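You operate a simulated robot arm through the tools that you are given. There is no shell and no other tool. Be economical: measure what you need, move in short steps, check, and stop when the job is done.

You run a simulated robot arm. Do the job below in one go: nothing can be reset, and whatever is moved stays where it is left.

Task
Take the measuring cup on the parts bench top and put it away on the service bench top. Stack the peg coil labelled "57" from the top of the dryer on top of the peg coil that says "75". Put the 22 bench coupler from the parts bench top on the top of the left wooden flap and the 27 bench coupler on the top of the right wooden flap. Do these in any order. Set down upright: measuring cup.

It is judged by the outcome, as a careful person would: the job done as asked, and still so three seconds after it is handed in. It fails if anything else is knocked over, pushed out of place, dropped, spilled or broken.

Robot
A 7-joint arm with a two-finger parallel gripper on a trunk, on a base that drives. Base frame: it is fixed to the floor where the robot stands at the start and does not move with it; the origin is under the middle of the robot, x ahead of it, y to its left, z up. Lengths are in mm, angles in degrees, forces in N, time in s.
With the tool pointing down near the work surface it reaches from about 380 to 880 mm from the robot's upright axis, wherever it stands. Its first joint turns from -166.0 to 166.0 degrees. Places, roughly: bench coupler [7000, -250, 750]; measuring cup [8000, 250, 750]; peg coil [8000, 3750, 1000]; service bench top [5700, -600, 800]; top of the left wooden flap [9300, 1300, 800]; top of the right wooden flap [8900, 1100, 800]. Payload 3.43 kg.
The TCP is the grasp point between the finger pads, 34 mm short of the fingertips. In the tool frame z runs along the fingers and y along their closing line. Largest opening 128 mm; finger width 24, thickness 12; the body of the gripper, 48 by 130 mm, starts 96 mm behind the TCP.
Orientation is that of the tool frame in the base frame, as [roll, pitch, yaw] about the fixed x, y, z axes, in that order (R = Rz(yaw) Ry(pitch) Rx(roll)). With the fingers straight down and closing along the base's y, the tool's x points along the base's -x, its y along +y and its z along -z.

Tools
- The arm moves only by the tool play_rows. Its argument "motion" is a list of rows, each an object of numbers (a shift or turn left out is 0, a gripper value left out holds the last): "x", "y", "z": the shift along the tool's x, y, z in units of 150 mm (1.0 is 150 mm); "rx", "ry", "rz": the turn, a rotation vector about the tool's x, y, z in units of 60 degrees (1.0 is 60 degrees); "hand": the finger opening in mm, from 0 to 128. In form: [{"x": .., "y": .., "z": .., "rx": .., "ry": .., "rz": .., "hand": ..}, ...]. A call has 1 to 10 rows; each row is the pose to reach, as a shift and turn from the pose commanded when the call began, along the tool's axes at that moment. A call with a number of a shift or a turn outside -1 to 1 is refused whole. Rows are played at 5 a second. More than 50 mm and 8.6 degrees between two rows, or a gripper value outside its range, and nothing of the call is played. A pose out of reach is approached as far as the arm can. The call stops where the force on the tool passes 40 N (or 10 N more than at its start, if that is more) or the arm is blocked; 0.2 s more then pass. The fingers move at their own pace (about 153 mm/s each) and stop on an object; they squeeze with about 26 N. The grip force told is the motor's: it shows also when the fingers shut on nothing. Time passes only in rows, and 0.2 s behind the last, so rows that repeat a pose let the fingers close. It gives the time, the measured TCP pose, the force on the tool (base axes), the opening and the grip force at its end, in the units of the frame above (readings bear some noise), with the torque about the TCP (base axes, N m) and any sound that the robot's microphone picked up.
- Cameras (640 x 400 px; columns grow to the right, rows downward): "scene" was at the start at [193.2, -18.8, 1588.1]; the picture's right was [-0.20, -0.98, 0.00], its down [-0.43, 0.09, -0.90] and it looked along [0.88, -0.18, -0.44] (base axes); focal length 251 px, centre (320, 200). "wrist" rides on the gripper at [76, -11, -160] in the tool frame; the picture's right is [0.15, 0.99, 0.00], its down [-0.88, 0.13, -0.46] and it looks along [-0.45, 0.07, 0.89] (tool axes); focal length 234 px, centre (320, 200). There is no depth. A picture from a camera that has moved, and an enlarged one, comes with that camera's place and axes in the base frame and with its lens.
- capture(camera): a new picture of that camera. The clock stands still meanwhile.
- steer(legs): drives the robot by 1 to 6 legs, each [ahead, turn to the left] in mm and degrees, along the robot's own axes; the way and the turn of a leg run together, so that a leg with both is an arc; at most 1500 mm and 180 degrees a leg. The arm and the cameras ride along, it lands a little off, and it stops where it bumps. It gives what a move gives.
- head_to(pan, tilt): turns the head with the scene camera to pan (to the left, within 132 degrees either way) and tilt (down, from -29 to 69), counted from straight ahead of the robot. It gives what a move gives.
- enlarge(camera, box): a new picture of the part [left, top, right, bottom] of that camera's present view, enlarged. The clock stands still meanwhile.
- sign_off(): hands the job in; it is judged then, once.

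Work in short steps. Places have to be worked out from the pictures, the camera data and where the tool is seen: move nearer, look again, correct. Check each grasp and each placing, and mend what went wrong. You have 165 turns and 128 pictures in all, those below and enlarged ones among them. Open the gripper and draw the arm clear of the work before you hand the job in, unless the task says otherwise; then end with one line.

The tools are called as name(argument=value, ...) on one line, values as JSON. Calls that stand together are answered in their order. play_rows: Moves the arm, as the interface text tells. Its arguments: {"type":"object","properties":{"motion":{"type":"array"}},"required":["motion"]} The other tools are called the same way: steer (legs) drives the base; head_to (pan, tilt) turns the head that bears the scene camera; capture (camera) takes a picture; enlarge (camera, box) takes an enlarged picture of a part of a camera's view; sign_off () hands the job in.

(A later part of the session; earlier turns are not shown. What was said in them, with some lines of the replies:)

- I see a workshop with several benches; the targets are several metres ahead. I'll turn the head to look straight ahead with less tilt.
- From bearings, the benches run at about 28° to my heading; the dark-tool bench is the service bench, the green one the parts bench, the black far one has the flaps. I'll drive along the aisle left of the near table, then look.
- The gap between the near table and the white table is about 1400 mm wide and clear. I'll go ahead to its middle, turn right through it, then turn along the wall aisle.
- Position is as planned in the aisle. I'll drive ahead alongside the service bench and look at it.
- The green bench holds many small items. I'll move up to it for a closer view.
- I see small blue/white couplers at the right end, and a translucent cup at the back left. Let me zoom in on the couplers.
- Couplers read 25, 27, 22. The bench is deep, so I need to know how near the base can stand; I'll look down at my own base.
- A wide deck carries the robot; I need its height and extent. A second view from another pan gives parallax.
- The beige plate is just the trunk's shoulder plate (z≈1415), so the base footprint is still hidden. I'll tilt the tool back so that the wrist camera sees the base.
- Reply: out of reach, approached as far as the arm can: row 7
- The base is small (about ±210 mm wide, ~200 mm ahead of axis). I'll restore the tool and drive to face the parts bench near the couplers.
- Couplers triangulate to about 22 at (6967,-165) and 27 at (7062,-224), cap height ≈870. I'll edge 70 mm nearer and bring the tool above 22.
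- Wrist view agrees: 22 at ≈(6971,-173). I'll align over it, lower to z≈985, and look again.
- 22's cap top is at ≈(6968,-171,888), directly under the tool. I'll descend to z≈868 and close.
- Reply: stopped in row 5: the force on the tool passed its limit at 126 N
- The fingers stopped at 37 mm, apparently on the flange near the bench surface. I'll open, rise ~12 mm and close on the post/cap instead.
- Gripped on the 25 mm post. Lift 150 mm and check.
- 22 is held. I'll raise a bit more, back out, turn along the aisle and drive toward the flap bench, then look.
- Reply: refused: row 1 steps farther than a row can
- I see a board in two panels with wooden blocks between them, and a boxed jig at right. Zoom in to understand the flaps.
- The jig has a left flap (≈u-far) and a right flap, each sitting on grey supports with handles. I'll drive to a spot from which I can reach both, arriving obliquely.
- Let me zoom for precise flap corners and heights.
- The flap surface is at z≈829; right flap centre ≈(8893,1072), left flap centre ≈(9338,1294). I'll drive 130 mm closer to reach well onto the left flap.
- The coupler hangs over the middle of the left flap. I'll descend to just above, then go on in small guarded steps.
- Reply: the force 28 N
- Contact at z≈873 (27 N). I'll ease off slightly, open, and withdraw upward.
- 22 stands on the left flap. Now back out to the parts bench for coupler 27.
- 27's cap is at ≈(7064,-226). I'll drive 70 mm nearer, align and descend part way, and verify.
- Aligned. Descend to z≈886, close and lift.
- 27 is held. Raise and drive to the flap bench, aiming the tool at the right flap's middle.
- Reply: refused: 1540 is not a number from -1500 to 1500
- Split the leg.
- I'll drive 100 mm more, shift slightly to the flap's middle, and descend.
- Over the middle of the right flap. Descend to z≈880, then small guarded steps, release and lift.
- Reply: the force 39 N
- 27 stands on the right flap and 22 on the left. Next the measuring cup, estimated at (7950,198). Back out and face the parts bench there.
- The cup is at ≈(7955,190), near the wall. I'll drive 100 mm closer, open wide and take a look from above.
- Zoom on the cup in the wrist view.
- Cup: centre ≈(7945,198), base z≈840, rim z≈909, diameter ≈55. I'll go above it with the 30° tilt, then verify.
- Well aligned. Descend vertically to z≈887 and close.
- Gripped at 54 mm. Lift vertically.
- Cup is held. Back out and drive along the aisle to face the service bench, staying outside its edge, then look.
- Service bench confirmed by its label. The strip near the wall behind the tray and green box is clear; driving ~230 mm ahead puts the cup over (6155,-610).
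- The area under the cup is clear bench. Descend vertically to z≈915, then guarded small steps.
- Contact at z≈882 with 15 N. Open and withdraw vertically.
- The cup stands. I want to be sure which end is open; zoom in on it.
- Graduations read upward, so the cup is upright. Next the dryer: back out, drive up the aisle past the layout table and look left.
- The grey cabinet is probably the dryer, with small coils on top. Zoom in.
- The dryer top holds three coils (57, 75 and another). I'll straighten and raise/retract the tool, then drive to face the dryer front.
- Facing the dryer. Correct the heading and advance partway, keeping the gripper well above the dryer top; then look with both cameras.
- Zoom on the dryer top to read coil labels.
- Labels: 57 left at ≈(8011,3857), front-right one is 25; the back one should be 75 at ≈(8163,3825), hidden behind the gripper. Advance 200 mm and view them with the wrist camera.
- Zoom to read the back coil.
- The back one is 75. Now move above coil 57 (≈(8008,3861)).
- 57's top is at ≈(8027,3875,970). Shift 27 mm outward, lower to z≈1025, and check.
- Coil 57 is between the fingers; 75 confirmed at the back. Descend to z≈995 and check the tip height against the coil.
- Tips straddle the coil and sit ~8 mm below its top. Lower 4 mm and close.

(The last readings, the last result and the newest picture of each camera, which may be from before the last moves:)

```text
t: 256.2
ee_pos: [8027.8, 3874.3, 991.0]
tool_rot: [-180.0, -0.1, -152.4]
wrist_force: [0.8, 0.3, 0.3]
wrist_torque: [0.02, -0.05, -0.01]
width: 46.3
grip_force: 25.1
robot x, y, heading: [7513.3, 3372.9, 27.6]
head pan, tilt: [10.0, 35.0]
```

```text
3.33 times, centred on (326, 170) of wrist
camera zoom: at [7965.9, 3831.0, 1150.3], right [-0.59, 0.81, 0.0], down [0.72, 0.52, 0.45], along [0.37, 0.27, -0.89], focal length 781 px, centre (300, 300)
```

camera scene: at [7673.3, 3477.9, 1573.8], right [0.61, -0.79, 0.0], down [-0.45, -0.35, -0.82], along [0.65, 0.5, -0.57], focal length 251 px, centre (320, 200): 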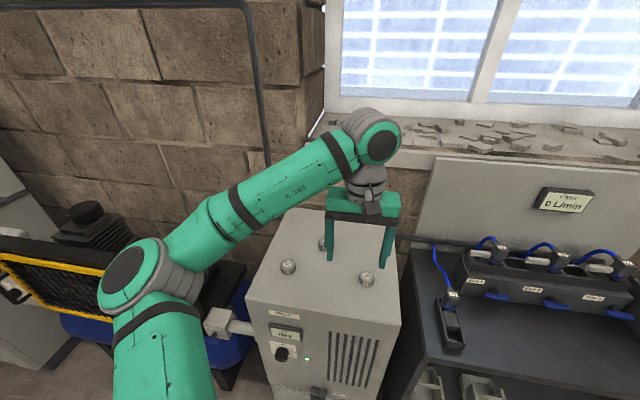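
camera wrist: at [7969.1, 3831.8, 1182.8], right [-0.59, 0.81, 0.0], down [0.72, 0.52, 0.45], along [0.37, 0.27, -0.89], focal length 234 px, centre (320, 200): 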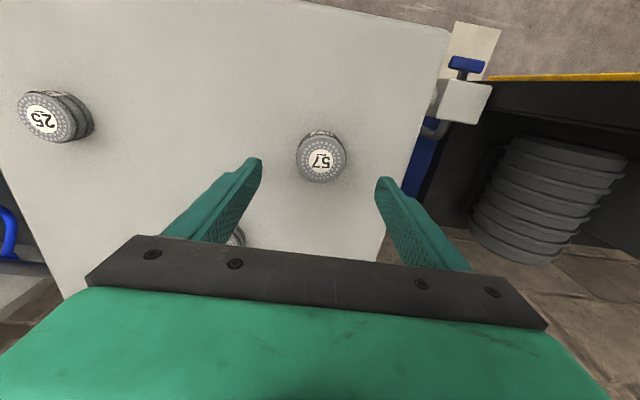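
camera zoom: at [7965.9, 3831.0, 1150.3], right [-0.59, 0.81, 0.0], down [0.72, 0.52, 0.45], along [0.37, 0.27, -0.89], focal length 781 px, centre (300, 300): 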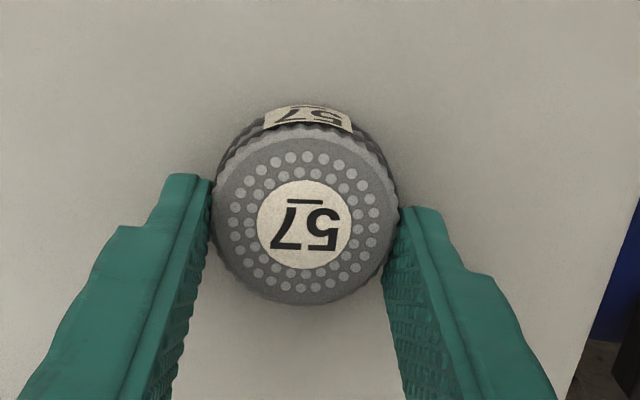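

Gripped at 46.3 mm. Lift ~75 mm and move toward coil 75.

play_rows(motion=[{"z": -0.1}, {"z": -0.3}, {"z": -0.5}, {"x": -0.2, "y": -0.17, "z": -0.5}, {"x": -0.4, "y": -0.34, "z": -0.5}, {"x": -0.6, "y": -0.51, "z": -0.5}, {"x": -0.797, "y": -0.679, "z": -0.5}, {"x": -0.797, "y": -0.679, "z": -0.5}])

enlarge(camera="scene", box=[270, 190, 398, 270])

capture(camera="wrist")

```text
t: 258.0
ee_pos: [8180.9, 3839.5, 1066.2]
tool_rot: [-180.0, -0.1, -152.4]
wrist_force: [-0.6, -0.2, -1.7]
wrist_torque: [-0.01, 0.0, -0.01]
width: 46.1
grip_force: 26.2
robot x, y, heading: [7510.2, 3372.5, 27.7]
head pan, tilt: [10.0, 35.0]
```

```text
5.00 times, centred on (334, 230) of scene
camera zoom: at [7673.1, 3477.9, 1573.8], right [0.61, -0.79, 0.0], down [-0.45, -0.35, -0.82], along [0.65, 0.5, -0.57], focal length 1253 px, centre (250, 50)
```

zoom: 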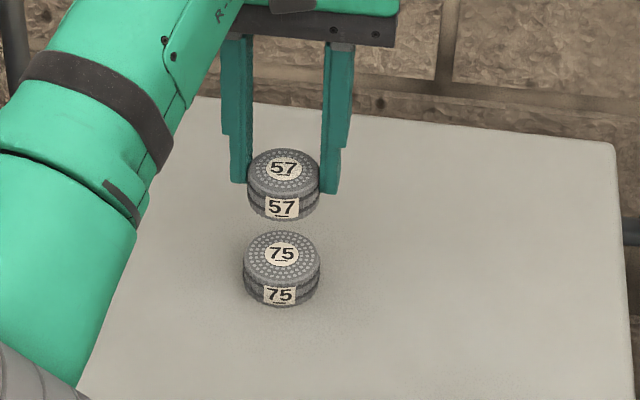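

```text
50 pictures are left
camera wrist: at [8119.0, 3795.3, 1225.6], right [-0.59, 0.81, 0.0], down [0.72, 0.52, 0.45], along [0.37, 0.27, -0.89], focal length 234 px, centre (320, 200)
```

wrist: 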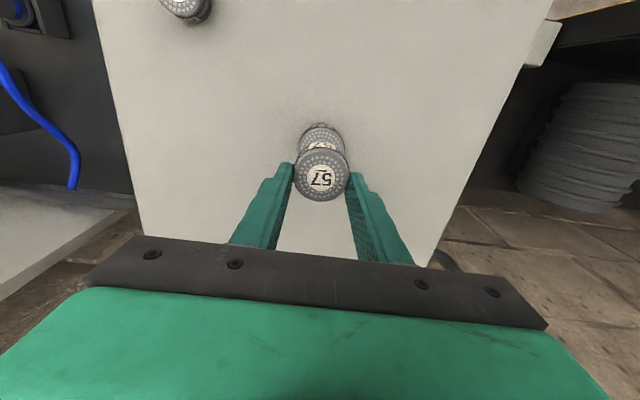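

Alignment looks within a few mm. Lower to ~12 mm above and re-check.

play_rows(motion=[{"z": 0.15}, {"z": 0.28}])

enlarge(camera="scene", box=[294, 215, 358, 255])

enlarge(camera="wrist", box=[256, 110, 384, 190])

```text
t: 258.6
ee_pos: [8180.9, 3839.8, 1023.9]
tool_rot: [180.0, 0.0, -152.6]
wrist_force: [-0.1, -0.5, -1.5]
wrist_torque: [0.01, 0.01, -0.01]
width: 46.0
grip_force: 25.8
robot x, y, heading: [7511.5, 3372.8, 27.8]
head pan, tilt: [10.0, 35.0]
```

```text
10.00 times, centred on (326, 235) of scene
camera zoom: at [7673.1, 3477.9, 1573.8], right [0.61, -0.79, 0.0], down [-0.45, -0.35, -0.82], along [0.65, 0.5, -0.57], focal length 2506 px, centre (260, -150)
```

zoom: 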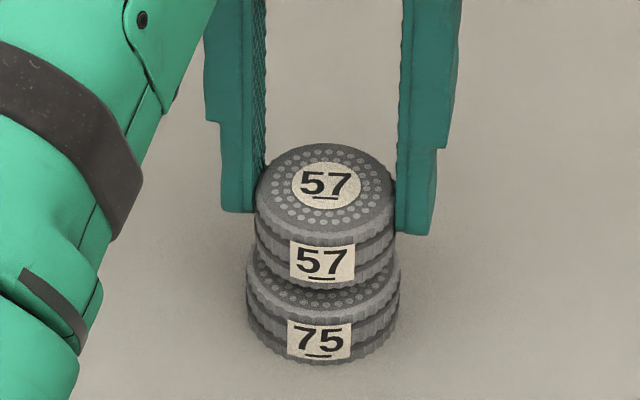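

```text
5.00 times, centred on (320, 150) of wrist
camera zoom: at [8119.1, 3795.4, 1183.2], right [-0.59, 0.81, 0.0], down [0.72, 0.52, 0.45], along [0.37, 0.27, -0.89], focal length 1171 px, centre (320, 450)
```

zoom: 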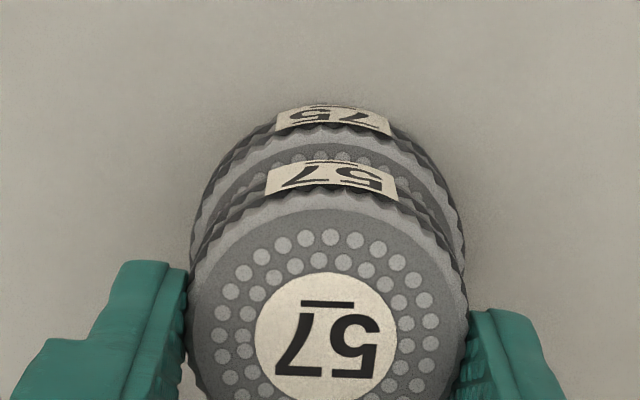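

57 sits centred over 75 in both views. Lower in small guarded steps to contact.

play_rows(motion=[{"z": 0.02}, {"z": 0.04}, {"z": 0.055}, {"z": 0.07}, {"z": 0.085}, {"z": 0.1}, {"z": 0.115}, {"z": 0.13}])

enlarge(camera="scene", box=[294, 215, 358, 255])

```text
t: 260.4
ee_pos: [8180.4, 3840.4, 1007.9]
tool_rot: [179.9, 0.2, -152.4]
wrist_force: [-2.6, 3.9, 35.8]
wrist_torque: [-0.08, 0.37, -0.01]
width: 46.0
grip_force: 26.0
robot x, y, heading: [7514.3, 3375.7, 27.4]
head pan, tilt: [10.0, 35.0]
```

```text
10.00 times, centred on (326, 235) of scene
camera zoom: at [7672.0, 3477.4, 1574.0], right [0.61, -0.79, 0.0], down [-0.45, -0.35, -0.82], along [0.65, 0.5, -0.57], focal length 2506 px, centre (260, -150)
```

zoom: 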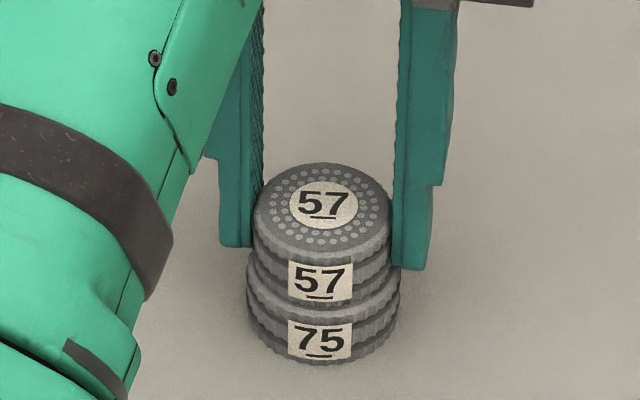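

Seated on 75. Ease off, open, and lift clear.

play_rows(motion=[{"z": -0.015}, {"z": -0.02, "hand": 90}, {"z": -0.02, "hand": 90}, {"z": -0.02}, {"z": -0.2}, {"z": -0.5}, {"z": -0.8}, {"x": 0.3, "z": -0.9}, {"x": 0.6, "z": -0.9}, {"x": 0.9, "z": -0.9}])

enlarge(camera="scene", box=[262, 200, 390, 280])

capture(camera="wrist")

```text
t: 262.6
ee_pos: [8059.9, 3777.9, 1142.1]
tool_rot: [180.0, -0.2, -152.4]
wrist_force: [0.2, -0.4, 0.1]
wrist_torque: [-0.01, 0.03, 0.0]
width: 90.2
grip_force: 0.1
robot x, y, heading: [7511.2, 3375.1, 27.8]
head pan, tilt: [10.0, 35.0]
```

```text
5.00 times, centred on (326, 240) of scene
camera zoom: at [7673.5, 3477.9, 1573.8], right [0.61, -0.79, 0.0], down [-0.45, -0.35, -0.82], along [0.65, 0.5, -0.57], focal length 1253 px, centre (290, 0)
```

zoom: 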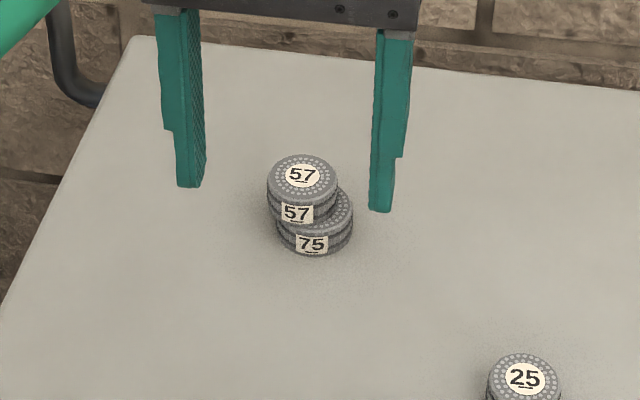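

```text
45 pictures are left
camera wrist: at [7998.9, 3734.3, 1299.7], right [-0.59, 0.81, 0.0], down [0.72, 0.52, 0.45], along [0.37, 0.27, -0.89], focal length 234 px, centre (320, 200)
```

wrist: 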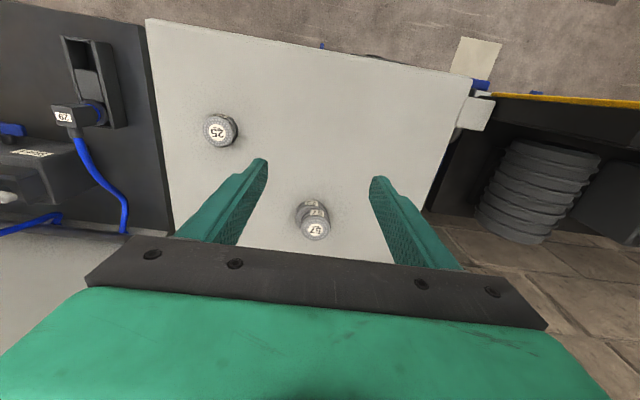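

57 is on 75 but shifted ~12 mm to one side on release. Zoom to check that it lies flat.

enlarge(camera="scene", box=[300, 222, 348, 252])

enlarge(camera="wrist", box=[280, 190, 352, 245])

```text
13.33 times, centred on (324, 237) of scene
camera zoom: at [7673.5, 3477.9, 1573.8], right [0.61, -0.79, 0.0], down [-0.45, -0.35, -0.82], along [0.65, 0.5, -0.57], focal length 3342 px, centre (267, -293)
```

zoom: 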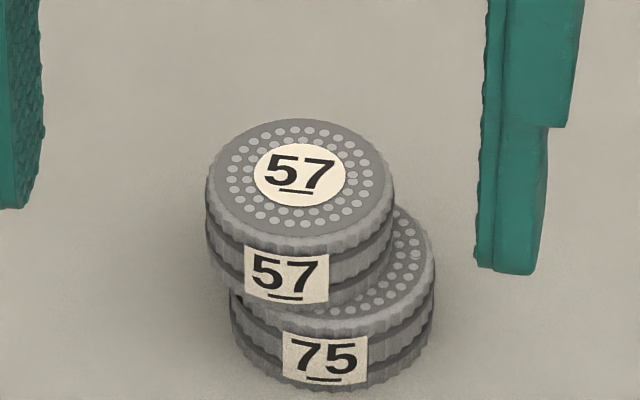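

```text
7.27 times, centred on (316, 218) of wrist
camera zoom: at [7998.9, 3734.3, 1299.7], right [-0.59, 0.81, 0.0], down [0.72, 0.52, 0.45], along [0.37, 0.27, -0.89], focal length 1703 px, centre (349, 73)
```

zoom: 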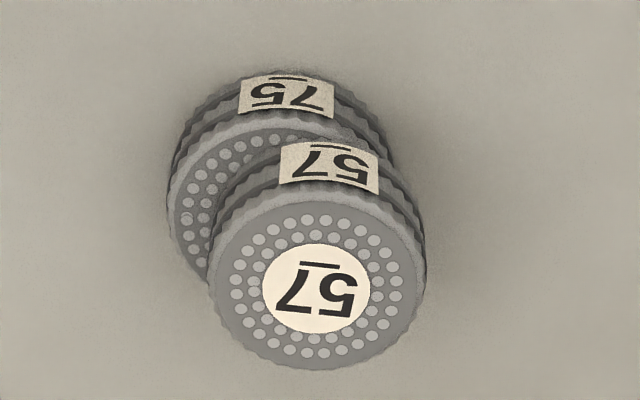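

It lies flat but off-centre by ~12 mm; I'll regrip it and re-centre. First move over 57's present centre and lower around it.

play_rows(motion=[{"x": -0.3, "y": 0.03}, {"x": -0.6, "y": 0.06}, {"x": -0.905, "y": 0.081}, {"x": -0.905, "y": 0.081, "z": 0.3}, {"x": -0.905, "y": 0.081, "z": 0.6}, {"x": -0.905, "y": 0.081, "z": 0.8}, {"x": -0.905, "y": 0.081, "z": 0.88}])

enlarge(camera="scene", box=[292, 215, 356, 255])

enlarge(camera="wrist", box=[240, 110, 400, 210])

```text
t: 264.2
ee_pos: [8176.9, 3850.9, 1007.6]
tool_rot: [180.0, -0.2, -152.5]
wrist_force: [-0.7, 0.4, -0.3]
wrist_torque: [0.01, 0.01, 0.03]
width: 89.8
grip_force: 0.0
robot x, y, heading: [7512.9, 3376.3, 27.7]
head pan, tilt: [10.0, 35.0]
```

```text
10.00 times, centred on (324, 235) of scene
camera zoom: at [7673.1, 3477.9, 1573.8], right [0.61, -0.79, 0.0], down [-0.45, -0.35, -0.82], along [0.65, 0.5, -0.57], focal length 2506 px, centre (280, -150)
```

zoom: 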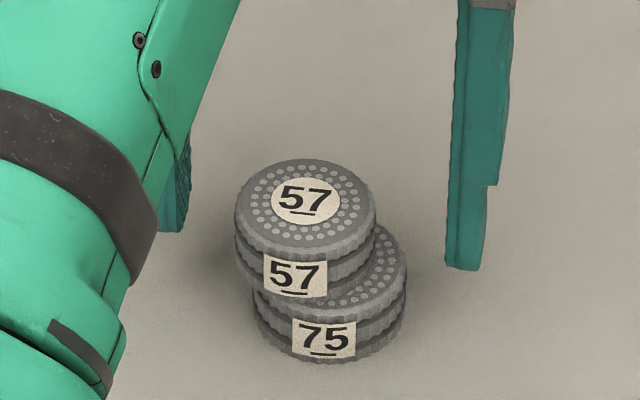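

```text
4.00 times, centred on (320, 160) of wrist
camera zoom: at [8115.4, 3806.0, 1167.2], right [-0.59, 0.81, 0.0], down [0.72, 0.52, 0.45], along [0.37, 0.27, -0.89], focal length 937 px, centre (320, 360)
```

zoom: 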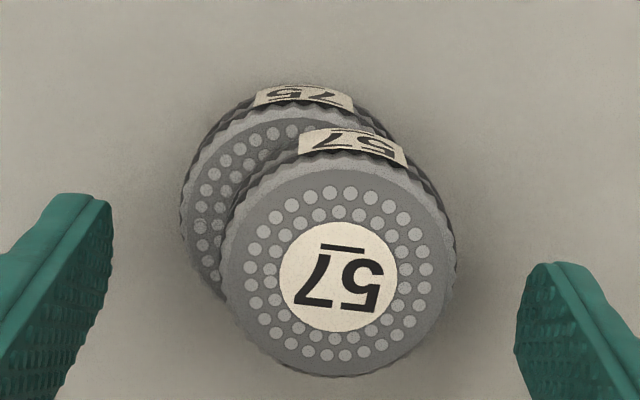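

57 is ~3 mm off the finger axis; 75 lies ~8 mm from 57's centre. Nudge, close, lift 6 mm, and re-measure.

play_rows(motion=[{"y": 0.022}, {"y": 0.022, "hand": 56}, {"y": 0.022, "hand": 44}, {"y": 0.022, "hand": 0}, {"y": 0.022}, {"y": 0.022, "z": -0.04}, {"y": -0.01, "z": -0.04}, {"y": -0.033, "z": -0.04}])

enlarge(camera="scene", box=[292, 215, 356, 255])

enlarge(camera="wrist", box=[240, 110, 400, 210])

```text
t: 266.0
ee_pos: [8178.5, 3844.1, 1014.2]
tool_rot: [-179.9, -0.1, -152.5]
wrist_force: [0.6, 0.0, -1.1]
wrist_torque: [0.0, 0.04, 0.01]
width: 45.8
grip_force: 26.3
robot x, y, heading: [7516.1, 3376.1, 27.9]
head pan, tilt: [10.0, 35.0]
```

```text
10.00 times, centred on (324, 235) of scene
camera zoom: at [7673.1, 3477.9, 1573.8], right [0.61, -0.79, 0.0], down [-0.45, -0.35, -0.82], along [0.65, 0.5, -0.57], focal length 2506 px, centre (280, -150)
```

zoom: 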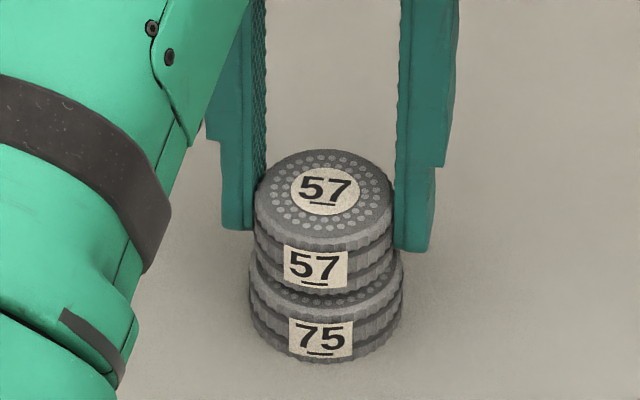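

```text
4.00 times, centred on (320, 160) of wrist
camera zoom: at [8117.1, 3802.1, 1172.9], right [-0.59, 0.81, 0.0], down [0.72, 0.52, 0.45], along [0.37, 0.27, -0.89], focal length 937 px, centre (320, 360)
```

zoom: 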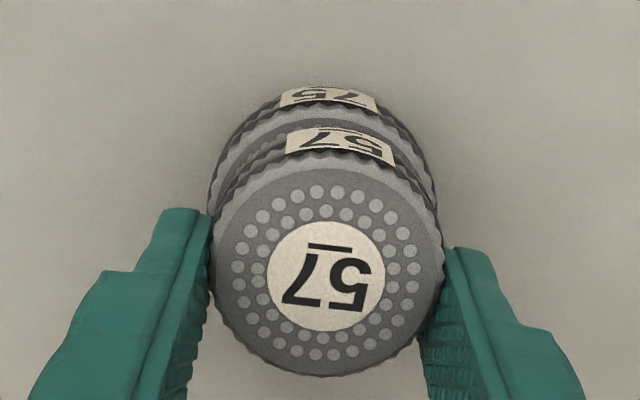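

Now nearly centred (1 mm). Correct 1 mm, lower the exact 6 mm, and open gently in stages.

play_rows(motion=[{"y": -0.007}, {"y": -0.007, "z": 0.02}, {"y": -0.007, "z": 0.038}, {"y": -0.007, "z": 0.042}])

play_rows(motion=[{"hand": 46.5}, {"hand": 47.5}, {"hand": 49}, {"hand": 51}, {"hand": 54}, {"hand": 60}, {"hand": 75}, {"hand": 90}, {"hand": 90}])

enlarge(camera="scene", box=[292, 215, 356, 255])

```text
t: 267.0
ee_pos: [8179.1, 3846.6, 1009.4]
tool_rot: [-180.0, -0.1, -152.5]
wrist_force: [0.7, 0.1, 4.9]
wrist_torque: [-0.08, 0.04, -0.01]
width: 45.7
grip_force: 26.4
robot x, y, heading: [7511.0, 3374.4, 27.7]
head pan, tilt: [10.0, 35.0]
```

```text
t: 269.0
ee_pos: [8179.1, 3845.5, 1007.0]
tool_rot: [179.9, -0.1, -152.4]
wrist_force: [-1.0, 0.8, 0.0]
wrist_torque: [-0.05, -0.03, 0.01]
width: 90.1
grip_force: 0.0
robot x, y, heading: [7517.1, 3377.5, 27.7]
head pan, tilt: [10.0, 35.0]
```

```text
10.00 times, centred on (324, 235) of scene
camera zoom: at [7673.1, 3477.9, 1573.8], right [0.61, -0.79, 0.0], down [-0.45, -0.35, -0.82], along [0.65, 0.5, -0.57], focal length 2506 px, centre (280, -150)
```

zoom: 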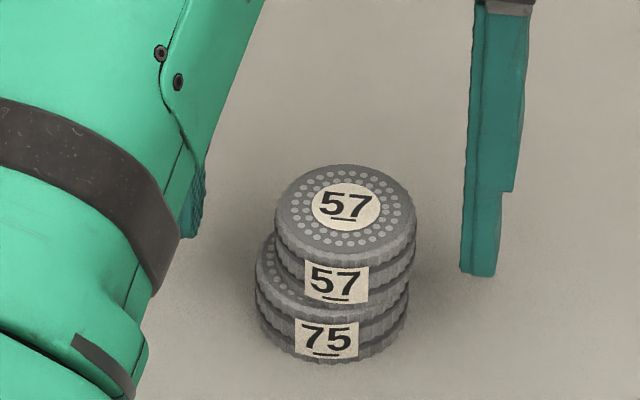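

Now only ~4–5 mm off-centre and flat — good. Lift clear and verify.

play_rows(motion=[{"z": -0.1}, {"z": -0.3}, {"z": -0.6}, {"z": -0.9}, {"x": 0.25, "z": -0.95}, {"x": 0.55, "z": -0.95}, {"x": 0.85, "z": -0.95}])

enlarge(camera="wrist", box=[240, 170, 400, 270])

enlarge(camera="scene", box=[262, 200, 390, 280])

```text
t: 270.6
ee_pos: [8065.3, 3785.6, 1152.4]
tool_rot: [180.0, -0.2, -152.4]
wrist_force: [0.6, 0.3, 0.2]
wrist_torque: [0.0, 0.05, -0.01]
width: 89.9
grip_force: 0.1
robot x, y, heading: [7509.7, 3377.8, 27.7]
head pan, tilt: [10.0, 35.0]
```

```text
4.00 times, centred on (320, 220) of wrist
camera zoom: at [8003.4, 3741.7, 1311.2], right [-0.59, 0.81, 0.0], down [0.72, 0.52, 0.45], along [0.37, 0.27, -0.89], focal length 937 px, centre (320, 120)
```

zoom: 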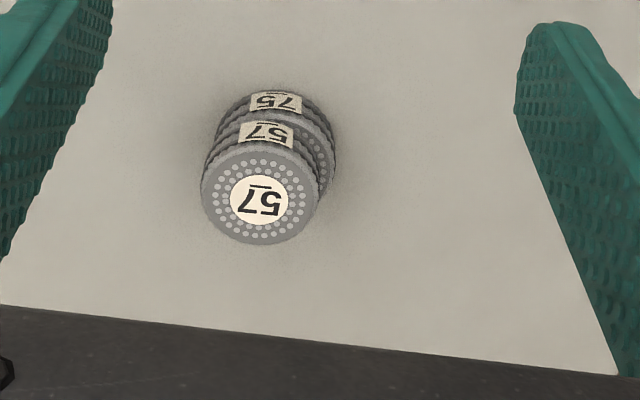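

```text
5.00 times, centred on (326, 240) of scene
camera zoom: at [7673.5, 3478.0, 1573.8], right [0.61, -0.79, 0.0], down [-0.45, -0.35, -0.82], along [0.65, 0.5, -0.57], focal length 1253 px, centre (290, 0)
```

zoom: 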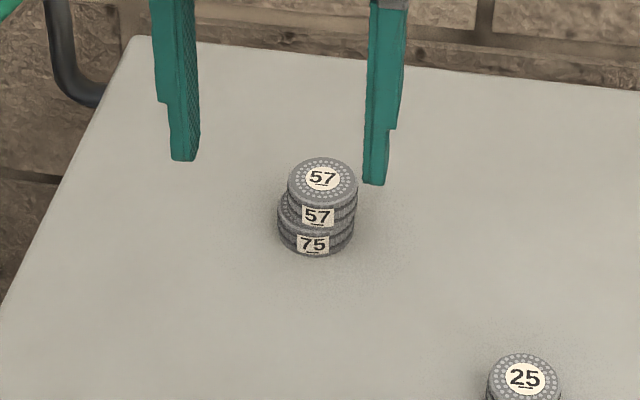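

The stack is sound. I'll back away from the dryer and do a last check of the couplers on the flaps from afar.

steer(legs=[[-450, 0]])

head_to(pan=-72, tilt=15)

capture(camera="scene")

```text
t: 273.4
ee_pos: [7652.2, 3571.2, 1152.6]
tool_rot: [-179.9, -0.1, -152.3]
wrist_force: [1.0, 0.3, 0.2]
wrist_torque: [0.01, -0.01, 0.01]
width: 90.0
grip_force: 0.1
robot x, y, heading: [7100.3, 3161.6, 27.7]
head pan, tilt: [10.0, 35.0]
```

```text
t: 275.0
ee_pos: [7652.5, 3571.4, 1152.7]
tool_rot: [179.9, -0.1, -152.3]
wrist_force: [0.5, 0.6, -0.2]
wrist_torque: [-0.02, -0.04, -0.01]
width: 90.2
grip_force: 0.0
robot x, y, heading: [7101.8, 3157.6, 27.9]
head pan, tilt: [-72.0, 15.0]
```

```text
35 pictures are left
camera scene: at [7258.3, 3142.6, 1605.8], right [-0.7, -0.72, 0.0], down [-0.19, 0.18, -0.97], along [0.69, -0.67, -0.26], focal length 251 px, centre (320, 200)
```

scene: 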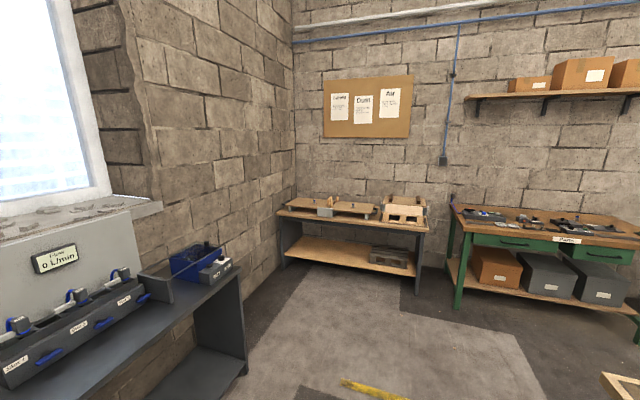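

enlarge(camera="scene", box=[270, 180, 430, 280])

```text
4.00 times, centred on (350, 230) of scene
camera zoom: at [7258.3, 3142.6, 1605.8], right [-0.7, -0.72, 0.0], down [-0.19, 0.18, -0.97], along [0.69, -0.67, -0.26], focal length 1002 px, centre (200, 80)
```

zoom: 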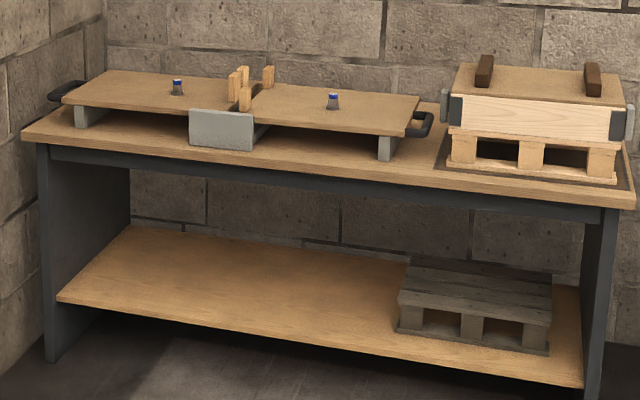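

Both couplers stand upright on their flaps, the cup is upright on the service bench, and 57 is stacked on 75. The gripper is open and clear, so I'm handing the job in.

sign_off()

```text
The job is handed in.
```

The job is handed in: the measuring cup is upright on the service bench, coil 57 is stacked flat on coil 75 about 4–5 mm off-centre, and couplers 22 and 27 are on the left and right flaps. Coil 75 shifted a few millimetres on the dryer while I re-centred the stack.
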